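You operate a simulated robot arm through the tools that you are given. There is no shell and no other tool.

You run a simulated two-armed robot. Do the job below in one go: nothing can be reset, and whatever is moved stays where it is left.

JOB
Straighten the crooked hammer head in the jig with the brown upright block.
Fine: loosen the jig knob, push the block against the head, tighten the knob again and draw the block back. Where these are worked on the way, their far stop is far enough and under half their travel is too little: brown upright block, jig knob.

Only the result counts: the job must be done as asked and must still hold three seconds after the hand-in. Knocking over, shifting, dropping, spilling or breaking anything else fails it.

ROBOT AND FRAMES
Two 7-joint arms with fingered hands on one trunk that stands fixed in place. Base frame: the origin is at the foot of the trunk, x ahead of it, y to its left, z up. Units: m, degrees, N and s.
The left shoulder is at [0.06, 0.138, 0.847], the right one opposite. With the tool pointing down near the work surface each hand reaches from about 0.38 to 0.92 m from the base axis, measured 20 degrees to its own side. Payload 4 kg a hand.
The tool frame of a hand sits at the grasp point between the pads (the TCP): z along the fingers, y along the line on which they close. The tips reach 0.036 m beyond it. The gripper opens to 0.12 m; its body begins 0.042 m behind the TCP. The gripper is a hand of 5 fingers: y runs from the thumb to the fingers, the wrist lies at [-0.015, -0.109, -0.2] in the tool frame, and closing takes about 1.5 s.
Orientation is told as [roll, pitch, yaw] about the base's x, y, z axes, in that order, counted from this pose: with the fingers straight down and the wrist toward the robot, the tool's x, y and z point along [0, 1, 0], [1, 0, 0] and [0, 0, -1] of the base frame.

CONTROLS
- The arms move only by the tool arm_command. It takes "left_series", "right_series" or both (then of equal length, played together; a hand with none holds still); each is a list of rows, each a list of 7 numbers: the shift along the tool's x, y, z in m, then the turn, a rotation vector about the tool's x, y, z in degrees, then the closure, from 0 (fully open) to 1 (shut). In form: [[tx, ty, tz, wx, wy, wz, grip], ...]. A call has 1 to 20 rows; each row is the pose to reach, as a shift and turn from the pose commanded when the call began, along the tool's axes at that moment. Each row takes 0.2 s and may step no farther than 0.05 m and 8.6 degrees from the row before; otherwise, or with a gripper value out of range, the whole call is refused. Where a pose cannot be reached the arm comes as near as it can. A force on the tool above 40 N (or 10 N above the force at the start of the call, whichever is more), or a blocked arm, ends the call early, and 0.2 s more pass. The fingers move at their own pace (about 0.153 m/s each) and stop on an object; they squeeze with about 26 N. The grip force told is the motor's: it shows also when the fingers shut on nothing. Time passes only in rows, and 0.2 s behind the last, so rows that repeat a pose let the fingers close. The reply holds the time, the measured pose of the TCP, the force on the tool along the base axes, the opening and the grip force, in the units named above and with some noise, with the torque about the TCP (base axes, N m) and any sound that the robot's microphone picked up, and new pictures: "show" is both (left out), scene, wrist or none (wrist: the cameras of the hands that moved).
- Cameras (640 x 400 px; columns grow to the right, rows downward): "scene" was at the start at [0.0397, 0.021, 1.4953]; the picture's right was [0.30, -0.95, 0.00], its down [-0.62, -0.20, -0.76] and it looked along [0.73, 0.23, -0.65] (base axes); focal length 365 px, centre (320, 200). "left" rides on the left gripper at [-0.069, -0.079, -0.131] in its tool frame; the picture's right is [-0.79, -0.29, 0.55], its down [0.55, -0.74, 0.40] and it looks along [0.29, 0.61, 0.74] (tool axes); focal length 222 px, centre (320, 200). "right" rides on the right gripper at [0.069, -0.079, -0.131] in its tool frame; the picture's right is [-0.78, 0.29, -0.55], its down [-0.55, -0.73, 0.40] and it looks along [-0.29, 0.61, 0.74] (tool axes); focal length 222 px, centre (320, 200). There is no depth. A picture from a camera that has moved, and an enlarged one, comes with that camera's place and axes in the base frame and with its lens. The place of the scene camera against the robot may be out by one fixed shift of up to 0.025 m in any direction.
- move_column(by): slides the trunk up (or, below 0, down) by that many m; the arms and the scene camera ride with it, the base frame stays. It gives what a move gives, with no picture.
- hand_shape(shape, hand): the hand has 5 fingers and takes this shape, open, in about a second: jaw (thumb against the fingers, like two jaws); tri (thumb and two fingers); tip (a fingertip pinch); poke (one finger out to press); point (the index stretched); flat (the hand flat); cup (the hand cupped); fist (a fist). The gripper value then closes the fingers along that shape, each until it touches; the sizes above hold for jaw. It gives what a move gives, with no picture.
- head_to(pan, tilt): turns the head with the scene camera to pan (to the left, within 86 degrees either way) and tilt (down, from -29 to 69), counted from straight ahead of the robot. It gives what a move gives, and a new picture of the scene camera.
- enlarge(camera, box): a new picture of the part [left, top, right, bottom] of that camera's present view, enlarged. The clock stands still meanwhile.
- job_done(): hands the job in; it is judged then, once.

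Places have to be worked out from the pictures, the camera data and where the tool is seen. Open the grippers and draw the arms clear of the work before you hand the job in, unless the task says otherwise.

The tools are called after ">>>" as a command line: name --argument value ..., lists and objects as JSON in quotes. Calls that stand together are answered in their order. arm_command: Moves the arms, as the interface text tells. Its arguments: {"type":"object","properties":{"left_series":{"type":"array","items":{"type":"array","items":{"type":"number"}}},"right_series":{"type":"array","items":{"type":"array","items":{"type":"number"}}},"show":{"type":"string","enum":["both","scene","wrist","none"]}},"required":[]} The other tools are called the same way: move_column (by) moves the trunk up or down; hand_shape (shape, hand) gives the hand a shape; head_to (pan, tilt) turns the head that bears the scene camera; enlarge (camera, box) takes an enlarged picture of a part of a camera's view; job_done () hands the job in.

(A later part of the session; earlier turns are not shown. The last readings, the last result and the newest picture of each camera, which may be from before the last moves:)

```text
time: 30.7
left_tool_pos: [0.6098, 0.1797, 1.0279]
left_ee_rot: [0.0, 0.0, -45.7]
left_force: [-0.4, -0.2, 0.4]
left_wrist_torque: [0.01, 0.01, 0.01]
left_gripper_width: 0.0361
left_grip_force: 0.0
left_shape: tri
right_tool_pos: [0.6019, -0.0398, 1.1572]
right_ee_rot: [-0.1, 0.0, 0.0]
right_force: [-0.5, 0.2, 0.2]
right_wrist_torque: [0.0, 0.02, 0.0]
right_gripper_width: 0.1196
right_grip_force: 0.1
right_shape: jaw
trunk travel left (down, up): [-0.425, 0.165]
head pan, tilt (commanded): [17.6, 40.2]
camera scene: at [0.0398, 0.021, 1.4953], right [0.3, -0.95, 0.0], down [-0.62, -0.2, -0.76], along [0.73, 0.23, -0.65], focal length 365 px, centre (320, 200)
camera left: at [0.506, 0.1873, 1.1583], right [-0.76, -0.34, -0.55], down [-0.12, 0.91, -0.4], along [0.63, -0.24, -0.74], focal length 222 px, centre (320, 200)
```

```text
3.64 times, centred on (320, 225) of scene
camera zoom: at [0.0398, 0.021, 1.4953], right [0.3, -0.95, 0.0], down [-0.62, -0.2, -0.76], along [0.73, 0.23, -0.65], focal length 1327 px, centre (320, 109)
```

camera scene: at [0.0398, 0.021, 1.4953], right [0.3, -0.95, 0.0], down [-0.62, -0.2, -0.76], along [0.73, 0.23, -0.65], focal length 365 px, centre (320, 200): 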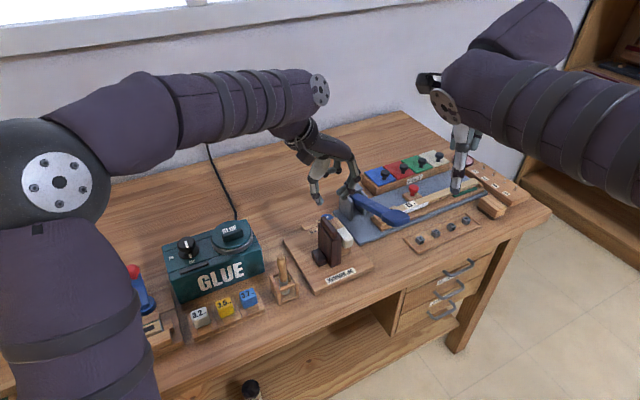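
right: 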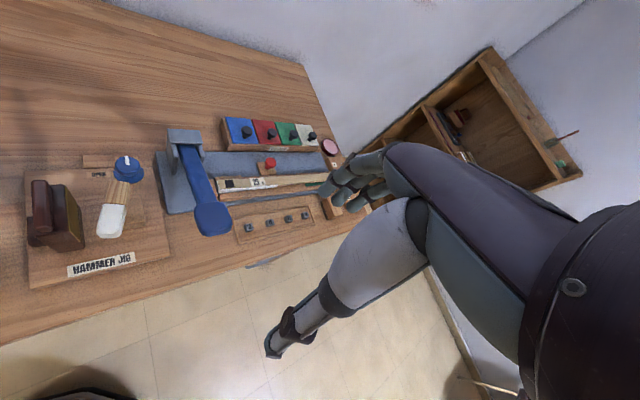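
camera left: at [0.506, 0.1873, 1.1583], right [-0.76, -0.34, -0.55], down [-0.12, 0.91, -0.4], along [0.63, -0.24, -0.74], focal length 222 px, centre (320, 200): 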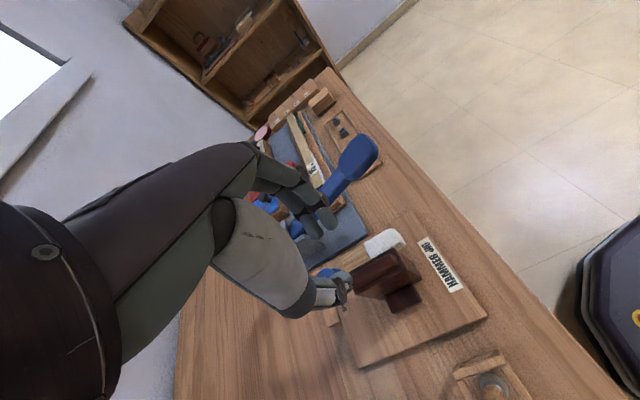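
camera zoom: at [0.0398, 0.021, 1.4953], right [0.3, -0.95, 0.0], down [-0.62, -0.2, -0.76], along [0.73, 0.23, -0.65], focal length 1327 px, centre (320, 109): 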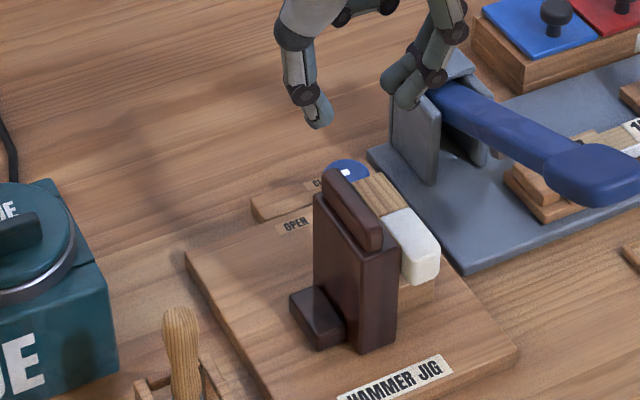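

The head is now flush against the block and the board has not shifted. Next I go back above the knob, yaw −12°, with room to turn 90° clockwise.

>>> arm_command --left_series '[[0.0188, 0.0086, 0, 0, 0, -6.7, 0.48], [0.0376, 0.0172, 0, 0, 0, -13.5, 0.48], [0.0563, 0.0258, 0, 0, 0, -20.2, 0.48], [0.0751, 0.0344, 0.01, 0, 0, -27, 0.48], [0.0939, 0.043, 0.028, 0, 0, -33.7, 0.48], [0.0939, 0.043, 0.058, 0, 0, -33.7, 0.48], [0.0939, 0.043, 0.088, 0, 0, -33.7, 0.48], [0.0939, 0.043, 0.088, 0, 0, -33.7, 0.48]]' --show "both"

>>> enlarge --camera "left" --box '[240, 150, 480, 390]'

>>> enlarge --camera "right" --box '[10, 100, 190, 260]'

>>> enlarge --camera "scene" --box '[260, 150, 380, 260]'

```text
time: 32.5
left_tool_pos: [0.7087, 0.2107, 0.9392]
left_ee_rot: [-0.1, 0.0, -11.8]
left_force: [0.0, -0.1, 0.1]
left_wrist_torque: [-0.01, 0.02, 0.0]
left_gripper_width: 0.0623
left_grip_force: 0.1
left_shape: tri
right_tool_pos: [0.6014, -0.0393, 1.1577]
right_ee_rot: [0.0, 0.0, -0.1]
right_force: [0.3, 0.2, 0.4]
right_wrist_torque: [0.0, 0.0, 0.04]
right_gripper_width: 0.1198
right_grip_force: 0.0
right_shape: jaw
trunk travel left (down, up): [-0.425, 0.165]
head pan, tilt (commanded): [17.6, 40.2]
camera scene: at [0.0397, 0.0209, 1.4954], right [0.3, -0.95, 0.0], down [-0.62, -0.2, -0.76], along [0.73, 0.23, -0.65], focal length 365 px, centre (320, 200)
camera left: at [0.617, 0.1581, 1.0698], right [-0.45, -0.71, -0.55], down [-0.61, 0.69, -0.4], along [0.66, 0.15, -0.74], focal length 222 px, centre (320, 200)
```

scene: 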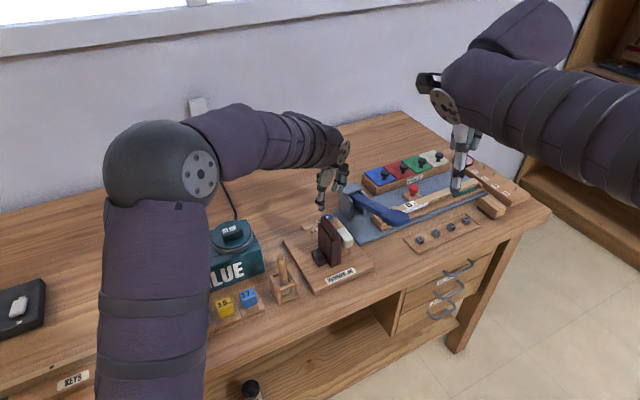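
left: 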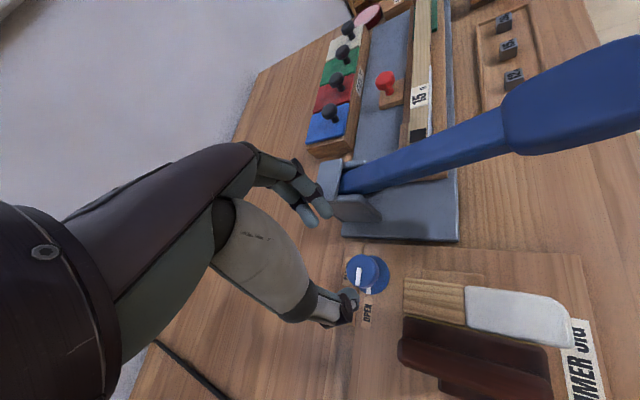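

```text
1.67 times, centred on (360, 270) of left
camera zoom: at [0.617, 0.1581, 1.0698], right [-0.45, -0.71, -0.55], down [-0.61, 0.69, -0.4], along [0.66, 0.15, -0.74], focal length 370 px, centre (253, 83)
```

zoom: 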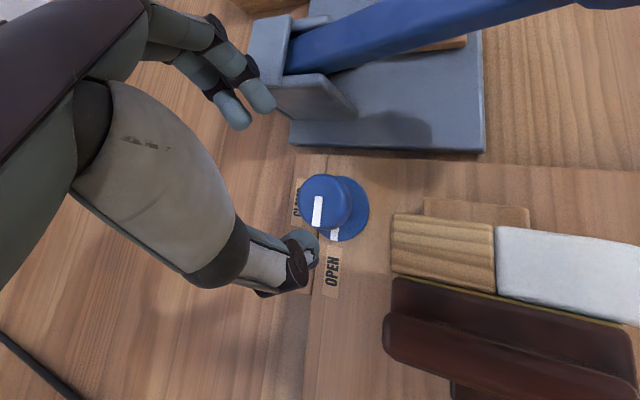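

```text
2.50 times, centred on (100, 180) of right
camera zoom: at [0.5227, 0.0299, 1.2888], right [0.29, -0.78, 0.55], down [-0.73, -0.55, -0.4], along [0.61, -0.29, -0.74], focal length 555 px, centre (870, 250)
```

zoom: 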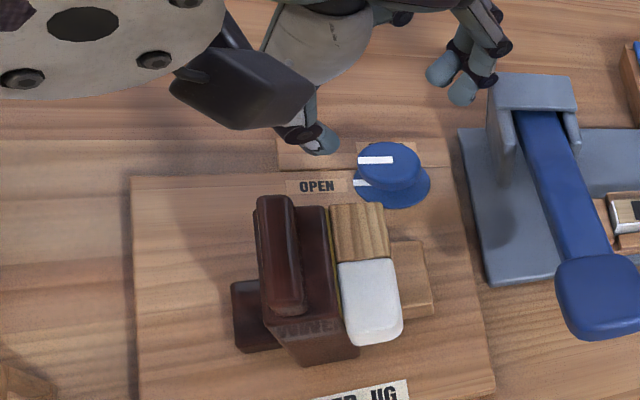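

```text
3.64 times, centred on (320, 205) of scene
camera zoom: at [0.0397, 0.0209, 1.4954], right [0.3, -0.95, 0.0], down [-0.62, -0.2, -0.76], along [0.73, 0.23, -0.65], focal length 1327 px, centre (320, 182)
```

zoom: 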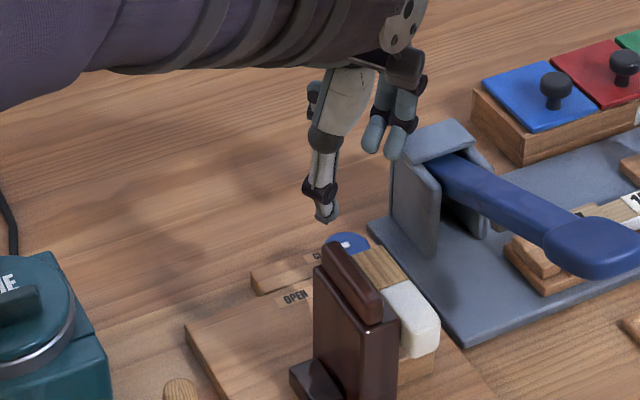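

Head and block sit flush; knob refined at about [0.706, 0.214]. I make a small correction and lower to z≈0.867 around the cap.

>>> arm_command --left_series '[[0.0022, -0.0015, 0.02, 0, 0, 0, 0.48], [0.0022, -0.0015, 0.04, 0, 0, 0, 0.48], [0.0022, -0.0015, 0.055, 0, 0, 0, 0.48], [0.0022, -0.0015, 0.065, 0, 0, 0, 0.48], [0.0022, -0.0015, 0.072, 0, 0, 0, 0.48], [0.0022, -0.0015, 0.072, 0, 0, 0, 0.48]]' --show "none"

>>> enlarge --camera "left" --box '[240, 150, 440, 350]'

>>> enlarge --camera "right" --box '[10, 100, 190, 260]'

>>> enlarge --camera "scene" --box '[260, 150, 380, 260]'

```text
time: 33.9
left_tool_pos: [0.7058, 0.2146, 0.8691]
left_ee_rot: [0.0, 0.0, -11.9]
left_force: [-0.4, -0.3, -0.1]
left_wrist_torque: [-0.01, -0.02, 0.02]
left_gripper_width: 0.062
left_grip_force: 0.1
left_shape: tri
right_tool_pos: [0.6027, -0.0386, 1.1571]
right_ee_rot: [0.0, 0.1, 0.0]
right_force: [0.2, 0.2, -0.3]
right_wrist_torque: [0.02, -0.04, -0.02]
right_gripper_width: 0.1197
right_grip_force: 0.1
right_shape: jaw
trunk travel left (down, up): [-0.425, 0.165]
head pan, tilt (commanded): [17.6, 40.2]
```

```text
2.00 times, centred on (340, 250) of left
camera zoom: at [0.6141, 0.1625, 0.9999], right [-0.45, -0.71, -0.55], down [-0.61, 0.69, -0.4], along [0.66, 0.15, -0.74], focal length 444 px, centre (280, 100)
```

zoom: 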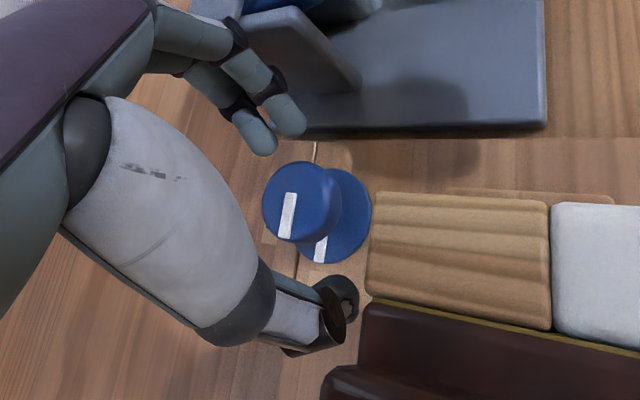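

```text
2.50 times, centred on (100, 180) of right
camera zoom: at [0.5228, 0.0299, 1.2887], right [0.29, -0.78, 0.55], down [-0.73, -0.55, -0.4], along [0.61, -0.29, -0.74], focal length 555 px, centre (870, 250)
```

zoom: 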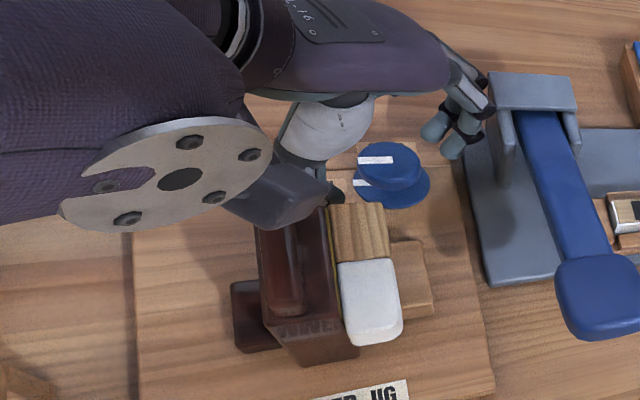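

```text
3.64 times, centred on (320, 205) of scene
camera zoom: at [0.0398, 0.021, 1.4953], right [0.3, -0.95, 0.0], down [-0.62, -0.2, -0.76], along [0.73, 0.23, -0.65], focal length 1327 px, centre (320, 182)
```

zoom: 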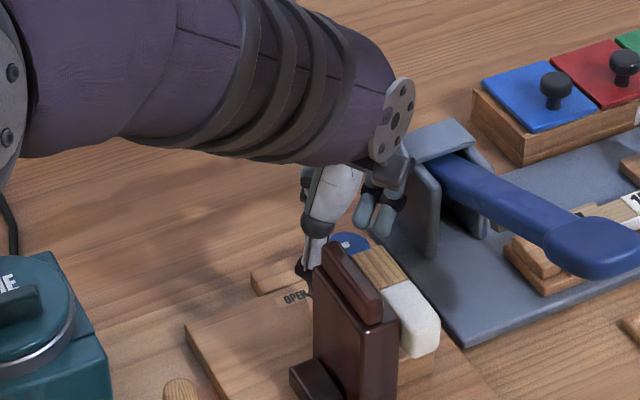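

Thumb and fingers straddle the cap with no contact. I lower 2 mm and close on the rim.

>>> arm_command --left_series '[[0, 0, 0.002, 0, 0, 0, 0.55], [0, 0, 0.002, 0, 0, 0, 0.65], [0, 0, 0.002, 0, 0, 0, 0.75], [0, 0, 0.002, 0, 0, 0, 0.85], [0, 0, 0.002, 0, 0, 0, 0.9], [0, 0, 0.002, 0, 0, 0, 0.9], [0, 0, 0.002, 0, 0, 0, 0.9]]' --show "none"

>>> enlarge --camera "left" --box '[240, 150, 440, 350]'

>>> enlarge --camera "right" --box '[10, 100, 190, 260]'

```text
time: 35.5
left_tool_pos: [0.7064, 0.2154, 0.8672]
left_ee_rot: [0.1, 0.1, -11.9]
left_force: [-0.4, 0.8, 0.5]
left_wrist_torque: [0.0, 0.01, -0.02]
left_gripper_width: 0.0258
left_grip_force: 26.3
left_shape: tri
right_tool_pos: [0.6021, -0.039, 1.1566]
right_ee_rot: [0.0, 0.0, 0.0]
right_force: [0.2, 0.1, 0.5]
right_wrist_torque: [-0.02, 0.0, -0.02]
right_gripper_width: 0.1199
right_grip_force: 0.0
right_shape: jaw
trunk travel left (down, up): [-0.425, 0.165]
head pan, tilt (commanded): [17.6, 40.2]
```

```text
2.00 times, centred on (340, 250) of left
camera zoom: at [0.6145, 0.1631, 0.9978], right [-0.45, -0.71, -0.55], down [-0.61, 0.69, -0.4], along [0.66, 0.15, -0.74], focal length 444 px, centre (280, 100)
```

zoom: 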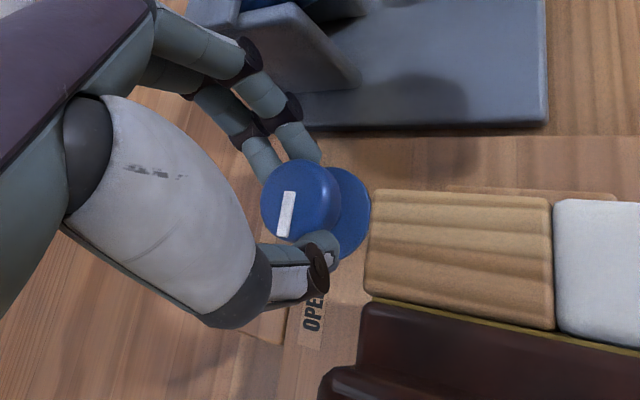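

```text
2.50 times, centred on (100, 180) of right
camera zoom: at [0.5227, 0.0299, 1.2887], right [0.29, -0.78, 0.55], down [-0.73, -0.55, -0.4], along [0.61, -0.29, -0.74], focal length 555 px, centre (870, 250)
```

zoom: 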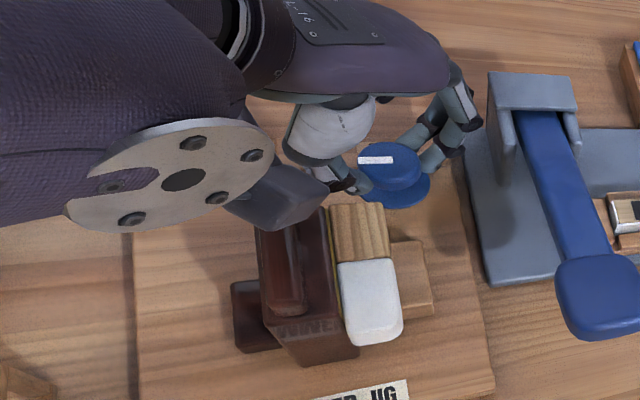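

The grip is well centred with almost no side force. I turn 48° clockwise first and check.

>>> arm_command --left_series '[[0, 0, 0, 0, 0, 8, 0.9], [0, 0, 0, 0, 0, 16, 0.9], [0, 0, 0, 0, 0, 24, 0.9], [0, 0, 0, 0, 0, 32, 0.9], [0, 0, 0, 0, 0, 40, 0.9], [0, 0, 0, 0, 0, 48, 0.9], [0, 0, 0, 0, 0, 48, 0.9]]' --show "none"

>>> enlarge --camera "left" --box '[240, 150, 440, 350]'

>>> enlarge --camera "right" --box '[10, 100, 190, 260]'

```text
time: 37.1
left_tool_pos: [0.7069, 0.2163, 0.8682]
left_ee_rot: [0.0, -0.1, -59.9]
left_force: [1.9, 9.4, 1.9]
left_wrist_torque: [-0.35, -0.42, 0.24]
left_gripper_width: 0.0244
left_grip_force: 27.0
left_shape: tri
right_tool_pos: [0.6014, -0.0389, 1.1574]
right_ee_rot: [-0.1, 0.1, 0.1]
right_force: [0.9, 0.2, 0.9]
right_wrist_torque: [-0.02, 0.01, -0.02]
right_gripper_width: 0.1198
right_grip_force: 0.1
right_shape: jaw
trunk travel left (down, up): [-0.425, 0.165]
head pan, tilt (commanded): [17.6, 40.2]
```

```text
2.00 times, centred on (340, 250) of left
camera zoom: at [0.6066, 0.2489, 0.9982], right [-0.82, -0.14, -0.55], down [0.11, 0.91, -0.4], along [0.56, -0.39, -0.74], focal length 444 px, centre (280, 100)
```

zoom: 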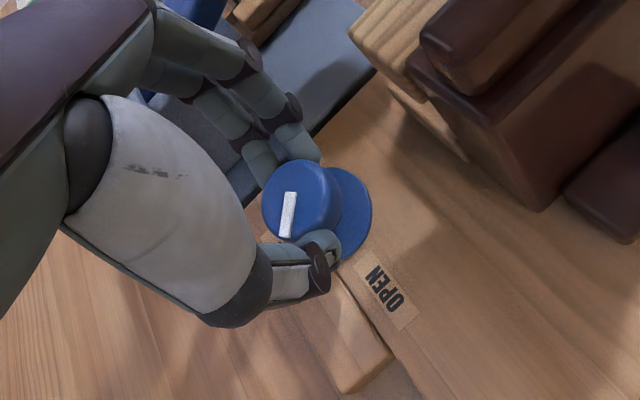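

```text
2.50 times, centred on (100, 180) of right
camera zoom: at [0.5227, 0.031, 1.2887], right [0.29, -0.78, 0.55], down [-0.73, -0.55, -0.4], along [0.61, -0.29, -0.74], focal length 555 px, centre (870, 250)
```

zoom: 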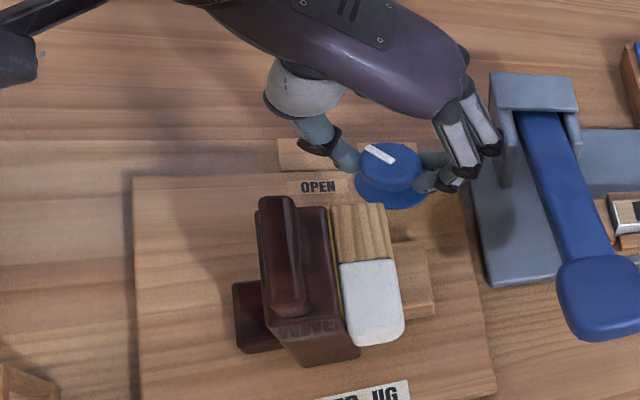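

The knob follows with slight resistance. I continue 42° clockwise toward CLAMP, with a 1 mm correction to relieve the side force.

>>> arm_command --left_series '[[0.0003, -0.0005, 0, 0, 0, 8, 0.9], [0.0005, -0.0009, 0, 0, 0, 16, 0.9], [0.0005, -0.0009, 0, 0, 0, 24, 0.9], [0.0005, -0.0009, 0, 0, 0, 32, 0.9], [0.0005, -0.0009, 0, 0, 0, 40, 0.9], [0.0005, -0.0009, 0, 0, 0, 44, 0.9], [0.0005, -0.0009, 0, 0, 0, 44, 0.9]]' --show "none"

>>> enlarge --camera "left" --box '[240, 150, 440, 350]'

>>> enlarge --camera "right" --box '[10, 100, 190, 260]'

```text
time: 38.7
left_tool_pos: [0.7065, 0.2156, 0.868]
left_ee_rot: [0.0, 0.0, -104.1]
left_force: [4.3, 1.2, -1.9]
left_wrist_torque: [0.03, -0.14, 0.11]
left_gripper_width: 0.0254
left_grip_force: 25.9
left_shape: tri
right_tool_pos: [0.6039, -0.0394, 1.1576]
right_ee_rot: [-0.1, 0.0, 0.0]
right_force: [0.1, -0.3, 0.3]
right_wrist_torque: [0.0, 0.0, -0.03]
right_gripper_width: 0.1199
right_grip_force: 0.0
right_shape: jaw
trunk travel left (down, up): [-0.425, 0.165]
head pan, tilt (commanded): [17.6, 40.2]
```

```text
2.00 times, centred on (340, 250) of left
camera zoom: at [0.6587, 0.3083, 0.9984], right [-0.69, 0.47, -0.55], down [0.71, 0.58, -0.4], along [0.13, -0.66, -0.74], focal length 444 px, centre (280, 100)
```

zoom: 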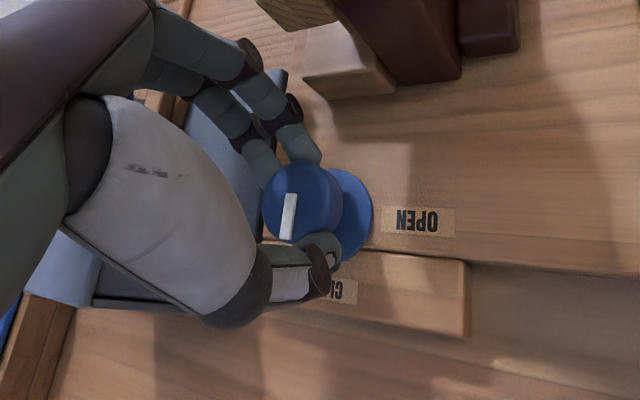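

```text
2.50 times, centred on (100, 180) of right
camera zoom: at [0.5234, 0.0299, 1.2884], right [0.29, -0.78, 0.55], down [-0.73, -0.55, -0.4], along [0.61, -0.29, -0.74], focal length 555 px, centre (870, 250)
```

zoom: 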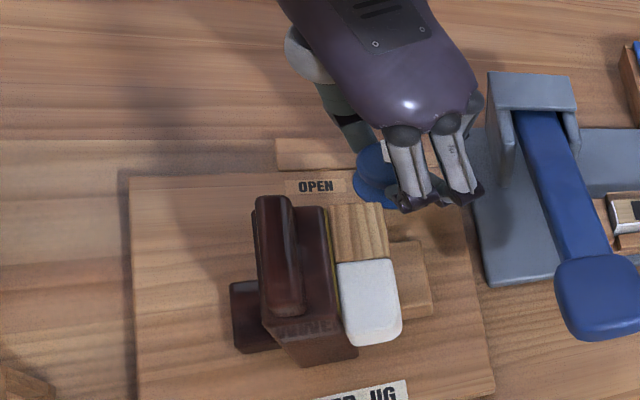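

Turned about 92°; the pointer is near CLAMP. I nudge up to 8° more to press it against its stop, watching torque.

>>> arm_command --left_series '[[0, 0, 0, 0, 0, 4, 0.9], [0, 0, 0, 0, 0, 8, 0.9], [0, 0, 0, 0, 0, 8, 0.9]]' --show "none"

>>> enlarge --camera "left" --box '[240, 150, 440, 350]'

>>> enlarge --camera "right" --box '[75, 120, 155, 190]'

```text
time: 39.5
left_tool_pos: [0.7077, 0.2144, 0.8682]
left_ee_rot: [0.0, -0.1, -111.9]
left_force: [8.0, -1.6, -1.2]
left_wrist_torque: [-0.02, -0.26, 0.18]
left_gripper_width: 0.0256
left_grip_force: 25.5
left_shape: tri
right_tool_pos: [0.6025, -0.0389, 1.1569]
right_ee_rot: [-0.1, 0.0, 0.0]
right_force: [-0.4, -0.8, 0.0]
right_wrist_torque: [0.02, 0.04, 0.0]
right_gripper_width: 0.1197
right_grip_force: 0.1
right_shape: jaw
trunk travel left (down, up): [-0.425, 0.165]
head pan, tilt (commanded): [17.6, 40.2]
```

```text
2.00 times, centred on (340, 250) of left
camera zoom: at [0.6727, 0.3136, 0.9984], right [-0.62, 0.56, -0.55], down [0.78, 0.48, -0.4], along [0.04, -0.68, -0.74], focal length 444 px, centre (280, 100)
```

zoom: 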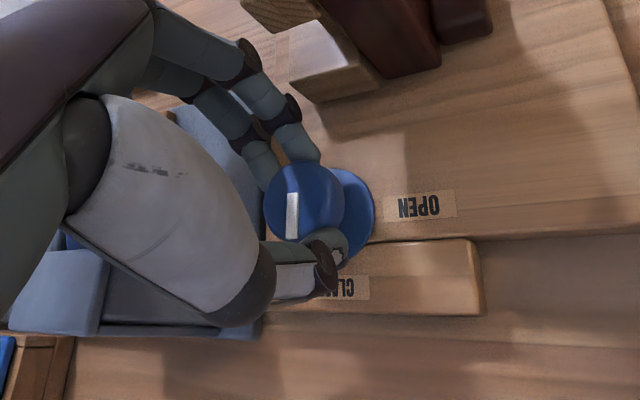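

```text
5.71 times, centred on (115, 155) of right
camera zoom: at [0.5238, 0.0296, 1.2883], right [0.29, -0.78, 0.55], down [-0.74, -0.55, -0.4], along [0.61, -0.29, -0.74], focal length 1269 px, centre (1491, 457)
```

zoom: 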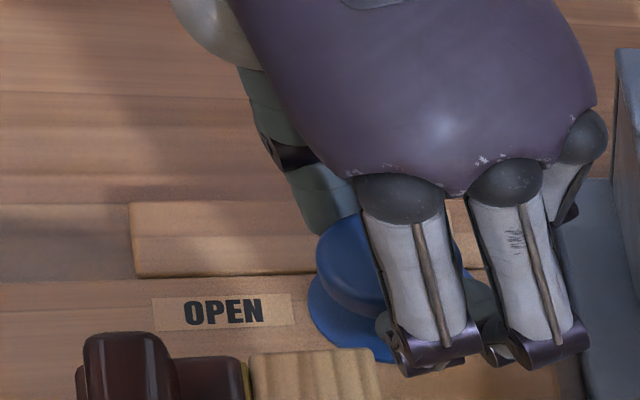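

The pointer stopped following during the last degrees, so the knob is at its CLAMP stop. I open only slightly (the wood end is near the fingers) and lift straight up.

>>> arm_command --left_series '[[0, 0, 0, 0, 0, 0, 0.8], [0, 0, 0, 0, 0, 0, 0.72], [0, 0, 0, 0, 0, 0, 0.72], [0, 0, 0, 0, 0, 0, 0.72], [0, 0, -0.01, 0, 0, 0, 0.72], [0, 0, -0.025, 0, 0, 0, 0.72], [0, 0, -0.045, 0, 0, 0, 0.72], [0, 0, -0.08, 0, 0, 0, 0.72], [0, 0, -0.12, 0, 0, 0, 0.72], [0, 0, -0.12, 0, 0, 0, 0.72]]' --show "both"

>>> enlarge --camera "left" --box '[300, 150, 540, 370]'

>>> enlarge --camera "right" --box '[10, 120, 190, 280]'

>>> enlarge --camera "scene" --box '[270, 190, 390, 290]'

```text
time: 41.7
left_tool_pos: [0.699, 0.2146, 0.9681]
left_ee_rot: [-0.1, -0.1, -111.9]
left_force: [-0.1, 0.0, -0.5]
left_wrist_torque: [-0.03, 0.01, 0.0]
left_gripper_width: 0.0336
left_grip_force: 0.1
left_shape: tri
left hand out of reach, approached as far as the arm can: row 8, 9, 10
right_tool_pos: [0.6029, -0.0391, 1.1585]
right_ee_rot: [0.0, -0.1, -0.1]
right_force: [0.3, 0.0, 0.7]
right_wrist_torque: [0.02, -0.03, 0.01]
right_gripper_width: 0.1197
right_grip_force: 0.0
right_shape: jaw
trunk travel left (down, up): [-0.425, 0.165]
head pan, tilt (commanded): [17.6, 40.2]
camera scene: at [0.0393, 0.0208, 1.4954], right [0.3, -0.95, 0.0], down [-0.61, -0.2, -0.76], along [0.73, 0.23, -0.65], focal length 365 px, centre (320, 200)
camera left: at [0.6629, 0.3137, 1.099], right [-0.62, 0.56, -0.55], down [0.78, 0.48, -0.4], along [0.04, -0.67, -0.74], focal length 222 px, centre (320, 200)
```

scene: 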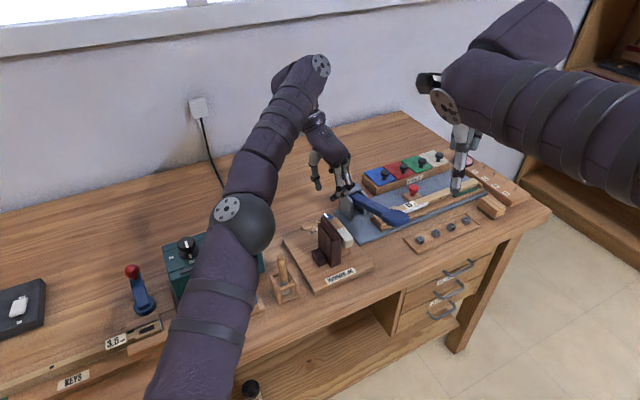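
left: 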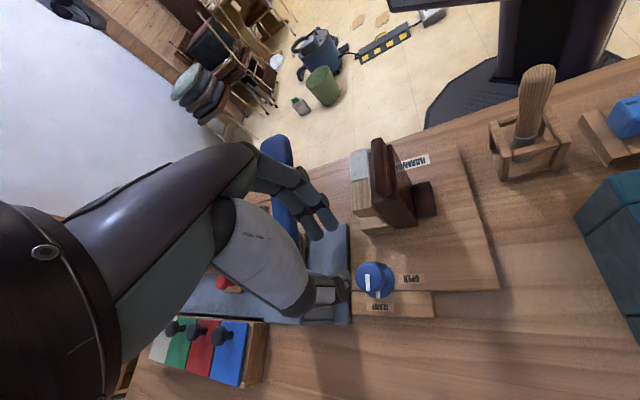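

```text
1.82 times, centred on (420, 260) of left
camera zoom: at [0.6629, 0.3137, 1.099], right [-0.62, 0.56, -0.55], down [0.78, 0.48, -0.4], along [0.04, -0.67, -0.74], focal length 404 px, centre (138, 91)
```

zoom: 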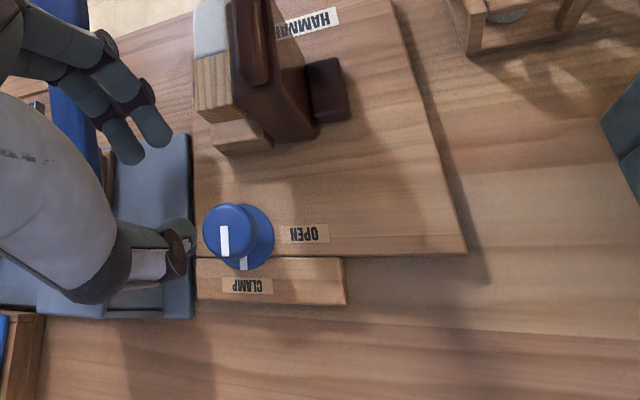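

```text
2.50 times, centred on (100, 200) of right
camera zoom: at [0.5224, 0.0298, 1.2888], right [0.29, -0.78, 0.55], down [-0.73, -0.55, -0.4], along [0.61, -0.29, -0.74], focal length 555 px, centre (870, 200)
```

zoom: 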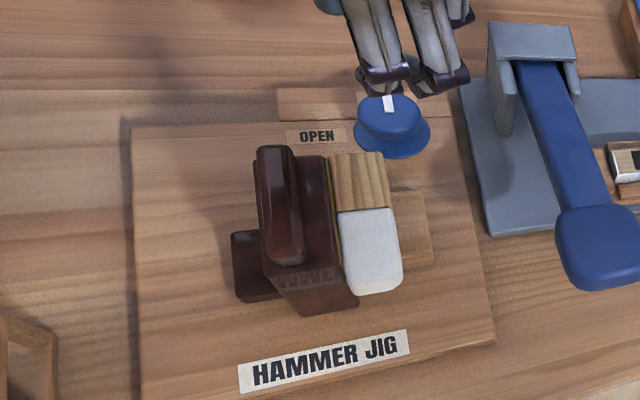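

```text
4.00 times, centred on (330, 240) of scene
camera zoom: at [0.0393, 0.0208, 1.4954], right [0.3, -0.95, 0.0], down [-0.61, -0.2, -0.76], along [0.73, 0.23, -0.65], focal length 1459 px, centre (280, 40)
```

zoom: 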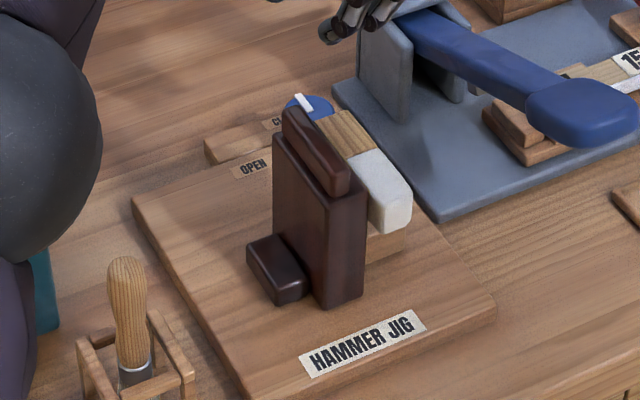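

Knob is at CLAMP and the head stays aligned. Now I carry the hand back above the block's bar (now near [0.606, 0.179]) at yaw −45.6° to draw the block back.

>>> arm_command --left_series '[[-0.005, 0.004, 0.0, 0, 0, -8.29, 0.7], [-0.015, 0.012, -0.003, 0, 0, -16.6, 0.7], [-0.026, 0.022, -0.006, 0, 0, -24.9, 0.7], [-0.037, 0.032, -0.012, 0, 0, -33.2, 0.7], [-0.048, 0.042, -0.018, 0, 0, -41.4, 0.7], [-0.059, 0.052, -0.024, 0, 0, -49.7, 0.7], [-0.07, 0.062, -0.024, 0, 0, -58, 0.7], [-0.0812, 0.0707, -0.024, 0, 0, -66.3, 0.7], [-0.0812, 0.0707, -0.024, 0, 0, -66.3, 0.7]]' --show "both"

>>> enlarge --camera "left" --box '[240, 150, 480, 390]'

>>> enlarge --camera "right" --box '[0, 100, 180, 260]'

```text
time: 43.7
left_tool_pos: [0.5983, 0.1799, 0.9942]
left_ee_rot: [0.0, 0.0, -45.3]
left_force: [-0.8, 1.1, -0.2]
left_wrist_torque: [0.02, 0.0, -0.03]
left_gripper_width: 0.0358
left_grip_force: 0.0
left_shape: tri
right_tool_pos: [0.6029, -0.0388, 1.158]
right_ee_rot: [0.1, 0.0, 0.0]
right_force: [0.2, -0.1, 0.5]
right_wrist_torque: [-0.02, 0.0, 0.0]
right_gripper_width: 0.1199
right_grip_force: 0.1
right_shape: jaw
trunk travel left (down, up): [-0.425, 0.165]
head pan, tilt (commanded): [17.6, 40.2]
camera scene: at [0.04, 0.0211, 1.4953], right [0.3, -0.95, 0.0], down [-0.62, -0.2, -0.76], along [0.73, 0.23, -0.65], focal length 365 px, centre (320, 200)
camera left: at [0.4933, 0.1874, 1.1245], right [-0.76, -0.34, -0.55], down [-0.12, 0.91, -0.4], along [0.63, -0.24, -0.74], focal length 222 px, centre (320, 200)
```

scene: 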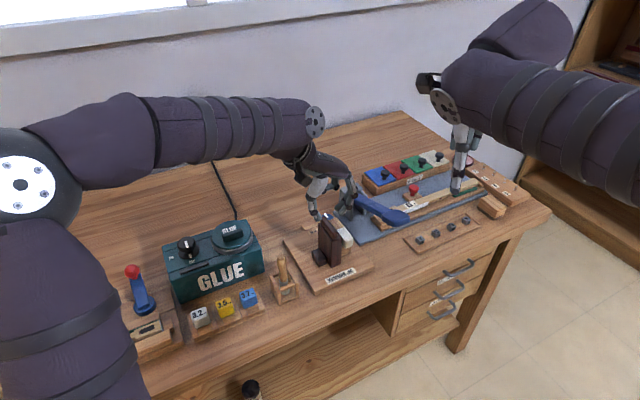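
left: 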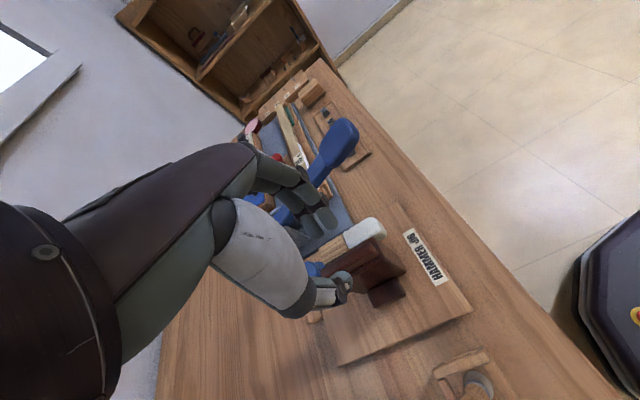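

```text
1.67 times, centred on (360, 270) of left
camera zoom: at [0.4933, 0.1874, 1.1245], right [-0.76, -0.34, -0.55], down [-0.12, 0.91, -0.4], along [0.63, -0.24, -0.74], focal length 370 px, centre (253, 83)
```

zoom: 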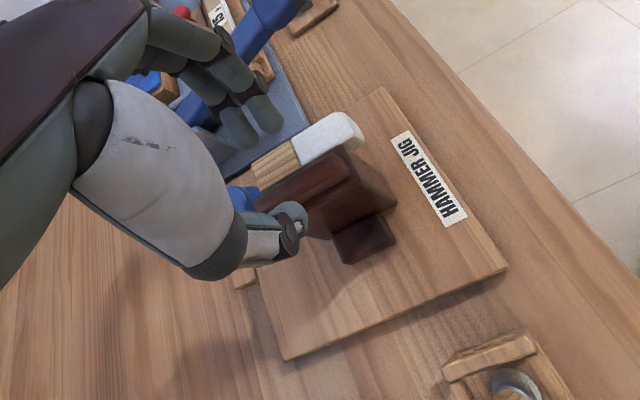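

```text
2.50 times, centred on (90, 180) of right
camera zoom: at [0.5229, 0.0301, 1.2886], right [0.29, -0.78, 0.55], down [-0.73, -0.55, -0.4], along [0.61, -0.29, -0.74], focal length 555 px, centre (895, 250)
```

zoom: 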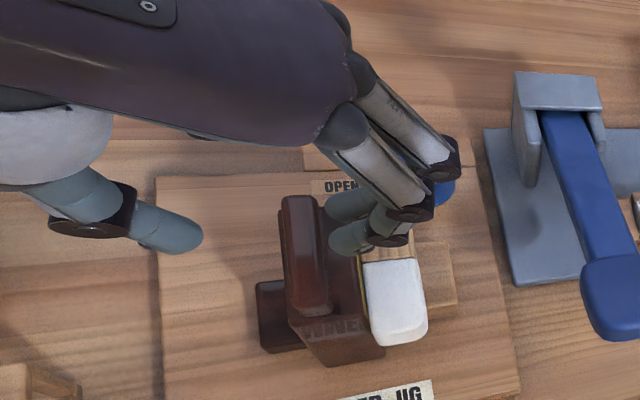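

The bar is now centred near [0.6065, 0.179]. I shift over it and descend to z≈0.943 so the fingertips pass above the head and ledge.

>>> arm_command --left_series '[[0.0052, 0.0078, 0, 0, 0, 0, 0.7], [0.0052, 0.0078, 0.015, 0, 0, 0, 0.7], [0.0052, 0.0078, 0.03, 0, 0, 0, 0.7], [0.0052, 0.0078, 0.042, 0, 0, 0, 0.7], [0.0052, 0.0078, 0.051, 0, 0, 0, 0.7], [0.0052, 0.0078, 0.051, 0, 0, 0, 0.7]]' --show "none"

>>> enlarge --camera "left" --box '[260, 180, 440, 340]'

>>> enlarge --camera "right" --box '[10, 120, 150, 240]'

>>> enlarge --camera "scene" --box '[280, 170, 380, 270]'

```text
time: 45.1
left_tool_pos: [0.6071, 0.1785, 0.9438]
left_ee_rot: [0.0, -0.1, -45.7]
left_force: [1.0, 0.0, -0.6]
left_wrist_torque: [0.0, -0.01, 0.01]
left_gripper_width: 0.0357
left_grip_force: 0.1
left_shape: tri
right_tool_pos: [0.6023, -0.0391, 1.1577]
right_ee_rot: [0.0, 0.1, -0.1]
right_force: [0.2, -0.9, -0.1]
right_wrist_torque: [0.01, 0.0, 0.01]
right_gripper_width: 0.1195
right_grip_force: 0.0
right_shape: jaw
trunk travel left (down, up): [-0.425, 0.165]
head pan, tilt (commanded): [17.6, 40.2]
```

```text
2.50 times, centred on (350, 260) of left
camera zoom: at [0.5025, 0.1859, 1.0745], right [-0.76, -0.34, -0.55], down [-0.12, 0.91, -0.4], along [0.63, -0.24, -0.74], focal length 555 px, centre (245, 50)
```

zoom: 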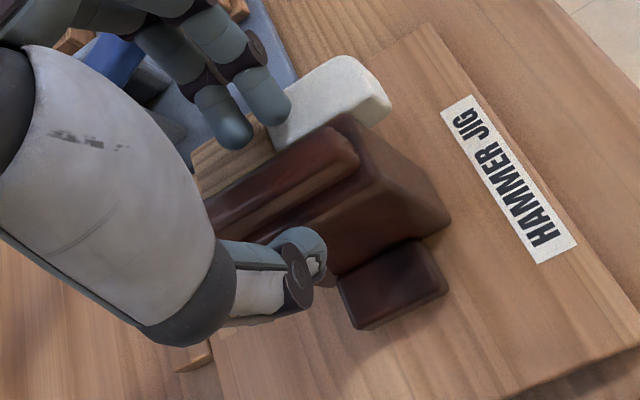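

```text
3.33 times, centred on (80, 180) of right
camera zoom: at [0.5227, 0.0299, 1.2887], right [0.29, -0.78, 0.55], down [-0.73, -0.55, -0.4], along [0.61, -0.29, -0.74], focal length 740 px, centre (1120, 267)
```

zoom: 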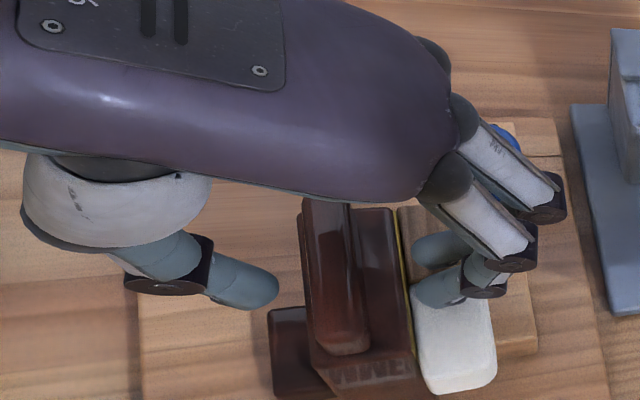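

```text
4.00 times, centred on (330, 220) of scene
camera zoom: at [0.0398, 0.021, 1.4953], right [0.3, -0.95, 0.0], down [-0.62, -0.2, -0.76], along [0.73, 0.23, -0.65], focal length 1459 px, centre (280, 120)
```

zoom: 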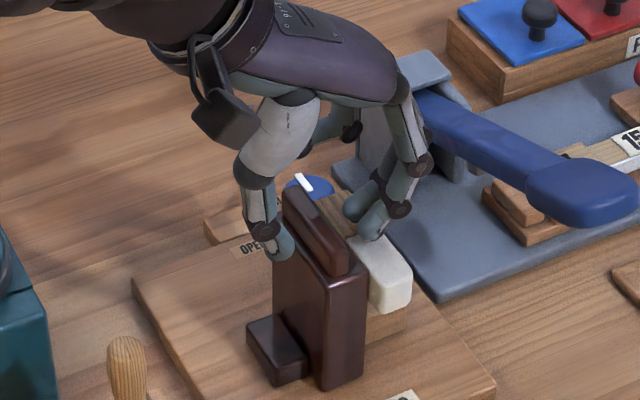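

Fingers hover above the head and the bar is between thumb and fingers. I close on the bar.

>>> arm_command --left_series '[[0, 0, 0, 0, 0, 0, 0.75], [0, 0, 0, 0, 0, 0, 0.8], [0, 0, 0, 0, 0, 0, 0.85], [0, 0, 0, 0, 0, 0, 0.9], [0, 0, 0, 0, 0, 0, 0.95], [0, 0, 0, 0, 0, 0, 1.0], [0, 0, 0, 0, 0, 0, 1.0]]' --show "none"

>>> enlarge --camera "left" --box '[260, 180, 440, 340]'

>>> enlarge --camera "right" --box '[10, 120, 150, 240]'

>>> enlarge --camera "scene" --box '[280, 170, 380, 270]'

```text
time: 46.7
left_tool_pos: [0.6074, 0.1787, 0.9447]
left_ee_rot: [0.0, 0.0, -45.6]
left_force: [-1.9, 1.4, 0.0]
left_wrist_torque: [0.03, 0.03, 0.03]
left_gripper_width: 0.0067
left_grip_force: 26.0
left_shape: tri
right_tool_pos: [0.6029, -0.0396, 1.157]
right_ee_rot: [0.0, -0.1, 0.0]
right_force: [-0.1, -0.1, 0.2]
right_wrist_torque: [-0.02, 0.03, 0.01]
right_gripper_width: 0.1195
right_grip_force: 0.1
right_shape: jaw
trunk travel left (down, up): [-0.425, 0.165]
head pan, tilt (commanded): [17.6, 40.2]
```

```text
2.50 times, centred on (350, 260) of left
camera zoom: at [0.5024, 0.1863, 1.0745], right [-0.76, -0.34, -0.55], down [-0.12, 0.91, -0.4], along [0.63, -0.24, -0.74], focal length 555 px, centre (245, 50)
```

zoom: 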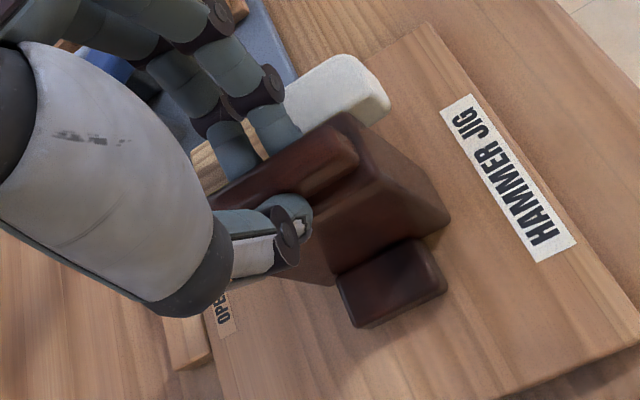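

```text
3.33 times, centred on (80, 180) of right
camera zoom: at [0.5226, 0.0301, 1.2887], right [0.29, -0.78, 0.55], down [-0.73, -0.55, -0.4], along [0.61, -0.29, -0.74], focal length 740 px, centre (1120, 267)
```

zoom: 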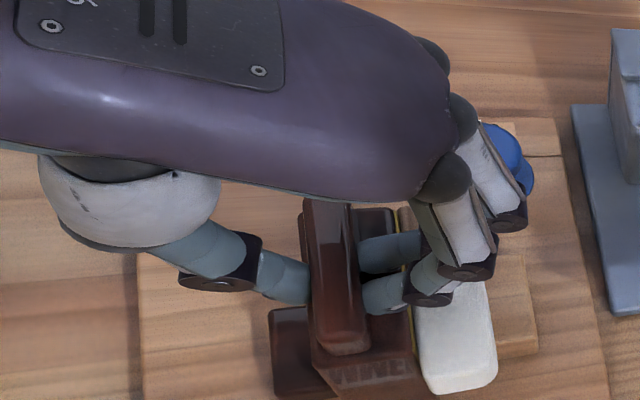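

```text
4.00 times, centred on (330, 220) of scene
camera zoom: at [0.0396, 0.0212, 1.4953], right [0.3, -0.95, 0.0], down [-0.62, -0.2, -0.76], along [0.73, 0.23, -0.65], focal length 1459 px, centre (280, 120)
```

zoom: 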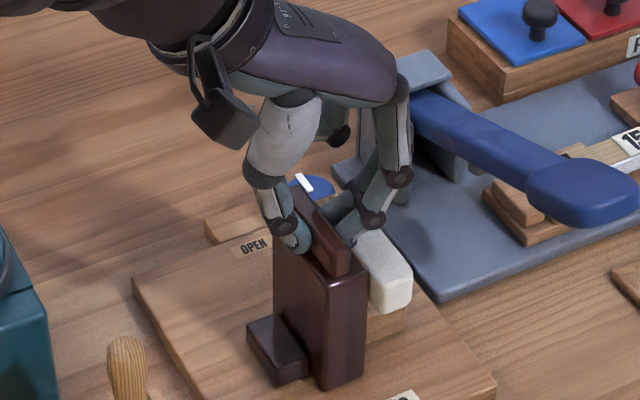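

Firm grip on the bar with fingertips in front of it. I draw the block back along −x in 5 mm steps.

>>> arm_command --left_series '[[0, -0.004, 0, 0, 0, 0, 1.0], [0, -0.008, 0, 0, 0, 0, 1.0], [0, -0.012, 0, 0, 0, 0, 1.0], [0, -0.016, 0, 0, 0, 0, 1.0], [0, -0.02, 0, 0, 0, 0, 1.0], [0, -0.025, 0, 0, 0, 0, 1.0], [0, -0.03, 0, 0, 0, 0, 1.0], [0, -0.03, 0, 0, 0, 0, 1.0]]' --show "none"

>>> enlarge --camera "left" --box '[260, 180, 440, 340]'

>>> enlarge --camera "right" --box '[10, 120, 150, 240]'

>>> enlarge --camera "scene" --box '[280, 170, 380, 270]'

```text
time: 48.5
left_tool_pos: [0.5861, 0.1984, 0.9442]
left_ee_rot: [0.0, 0.1, -45.5]
left_force: [5.5, 5.8, -3.7]
left_wrist_torque: [0.14, -0.14, 0.05]
left_gripper_width: 0.0065
left_grip_force: 26.0
left_shape: tri
right_tool_pos: [0.6029, -0.0393, 1.1576]
right_ee_rot: [0.0, 0.0, -0.1]
right_force: [0.4, 0.6, 0.8]
right_wrist_torque: [0.01, -0.02, 0.0]
right_gripper_width: 0.1198
right_grip_force: 0.2
right_shape: jaw
trunk travel left (down, up): [-0.425, 0.165]
head pan, tilt (commanded): [17.6, 40.2]
```

```text
2.50 times, centred on (350, 260) of left
camera zoom: at [0.4809, 0.2063, 1.0745], right [-0.76, -0.34, -0.55], down [-0.12, 0.91, -0.4], along [0.63, -0.24, -0.74], focal length 555 px, centre (245, 50)
```

zoom: 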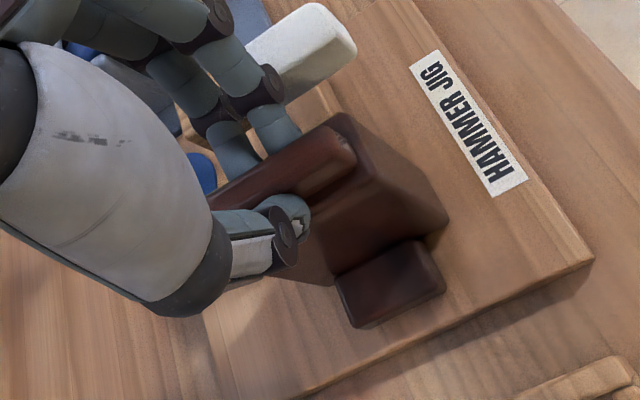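

```text
3.33 times, centred on (80, 180) of right
camera zoom: at [0.5234, 0.0305, 1.2884], right [0.29, -0.78, 0.55], down [-0.73, -0.55, -0.4], along [0.61, -0.29, -0.74], focal length 740 px, centre (1120, 267)
```

zoom: 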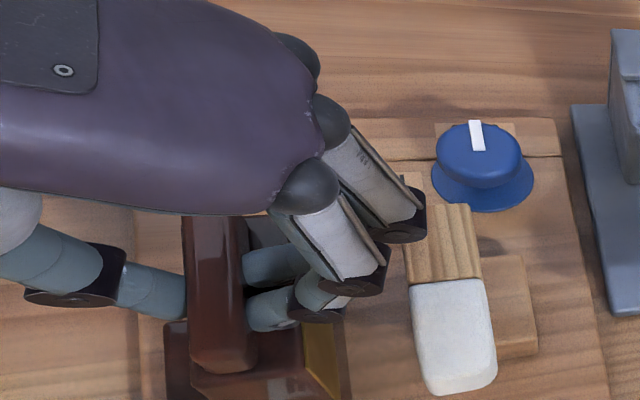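

```text
4.00 times, centred on (330, 220) of scene
camera zoom: at [0.0405, 0.0216, 1.4953], right [0.3, -0.95, 0.0], down [-0.62, -0.2, -0.76], along [0.73, 0.23, -0.65], focal length 1459 px, centre (280, 120)
```

zoom: 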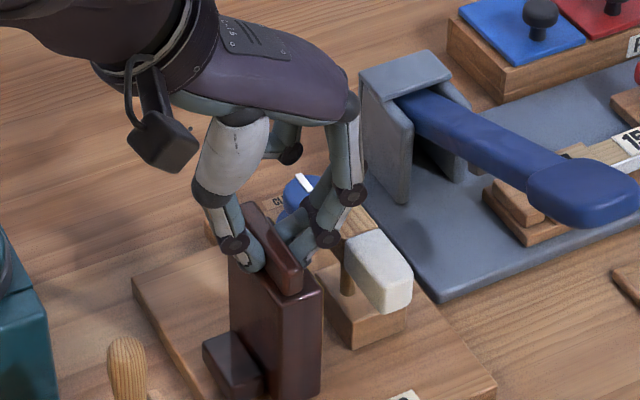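

The head stays straight and the block comes back. I draw it the remaining way to its original place, in small steps.

>>> arm_command --left_series '[[0, -0.003, 0, 0, 0, 0, 1.0], [0, -0.006, 0, 0, 0, 0, 1.0], [0, -0.009, 0, 0, 0, 0, 1.0], [0, -0.011, 0, 0, 0, 0, 1.0], [0, -0.011, 0, 0, 0, 0, 1.0]]' --show "none"

>>> enlarge --camera "left" --box '[260, 180, 440, 340]'

>>> enlarge --camera "right" --box '[10, 130, 190, 290]'

>>> enlarge --camera "scene" --box '[270, 190, 390, 300]'

```text
time: 49.7
left_tool_pos: [0.5793, 0.2042, 0.9444]
left_ee_rot: [0.0, 0.1, -45.5]
left_force: [14.0, -5.9, -2.3]
left_wrist_torque: [-0.19, -0.45, 0.05]
left_gripper_width: 0.0062
left_grip_force: 25.9
left_shape: tri
right_tool_pos: [0.6037, -0.0393, 1.1563]
right_ee_rot: [0.0, 0.2, 0.1]
right_force: [-0.2, -0.3, -0.3]
right_wrist_torque: [0.01, -0.01, 0.0]
right_gripper_width: 0.1198
right_grip_force: 0.0
right_shape: jaw
trunk travel left (down, up): [-0.425, 0.165]
head pan, tilt (commanded): [17.6, 40.2]
```

```text
2.50 times, centred on (350, 260) of left
camera zoom: at [0.4751, 0.213, 1.0747], right [-0.76, -0.34, -0.55], down [-0.12, 0.91, -0.4], along [0.63, -0.24, -0.74], focal length 555 px, centre (245, 50)
```

zoom: 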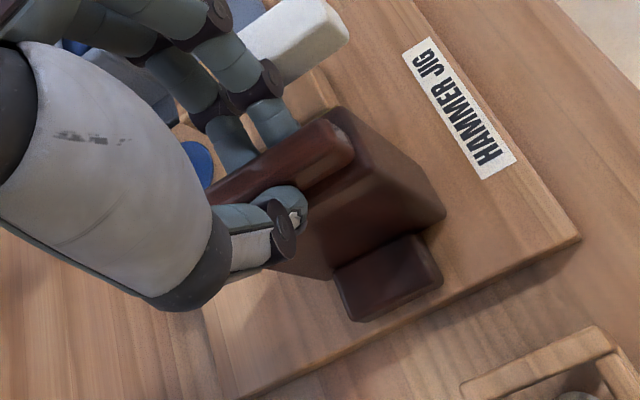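

```text
2.50 times, centred on (100, 210) of right
camera zoom: at [0.5243, 0.0292, 1.2881], right [0.29, -0.79, 0.55], down [-0.74, -0.55, -0.4], along [0.61, -0.29, -0.74], focal length 555 px, centre (870, 175)
```

zoom: 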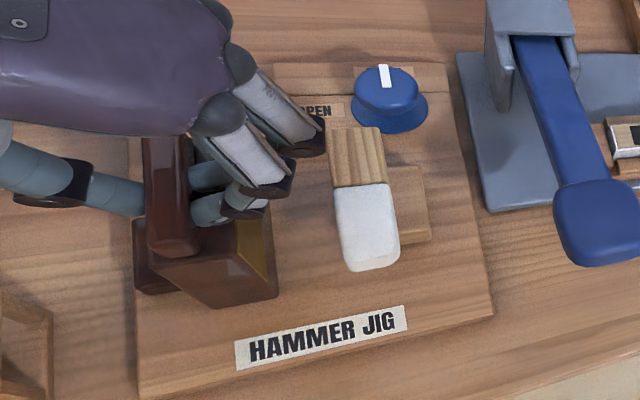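

```text
3.64 times, centred on (330, 245) of scene
camera zoom: at [0.0415, 0.0204, 1.4953], right [0.3, -0.95, 0.0], down [-0.62, -0.2, -0.76], along [0.73, 0.23, -0.65], focal length 1327 px, centre (284, 36)
```

zoom: 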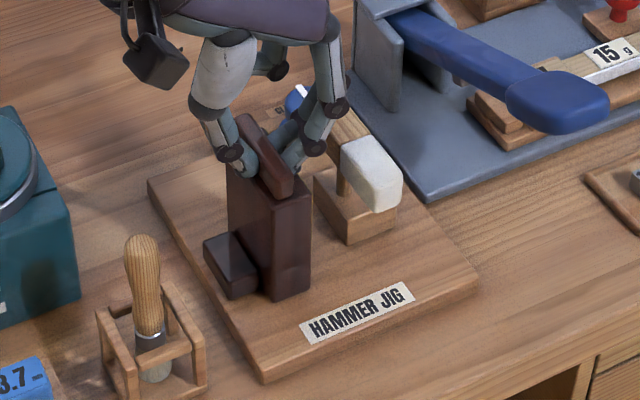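

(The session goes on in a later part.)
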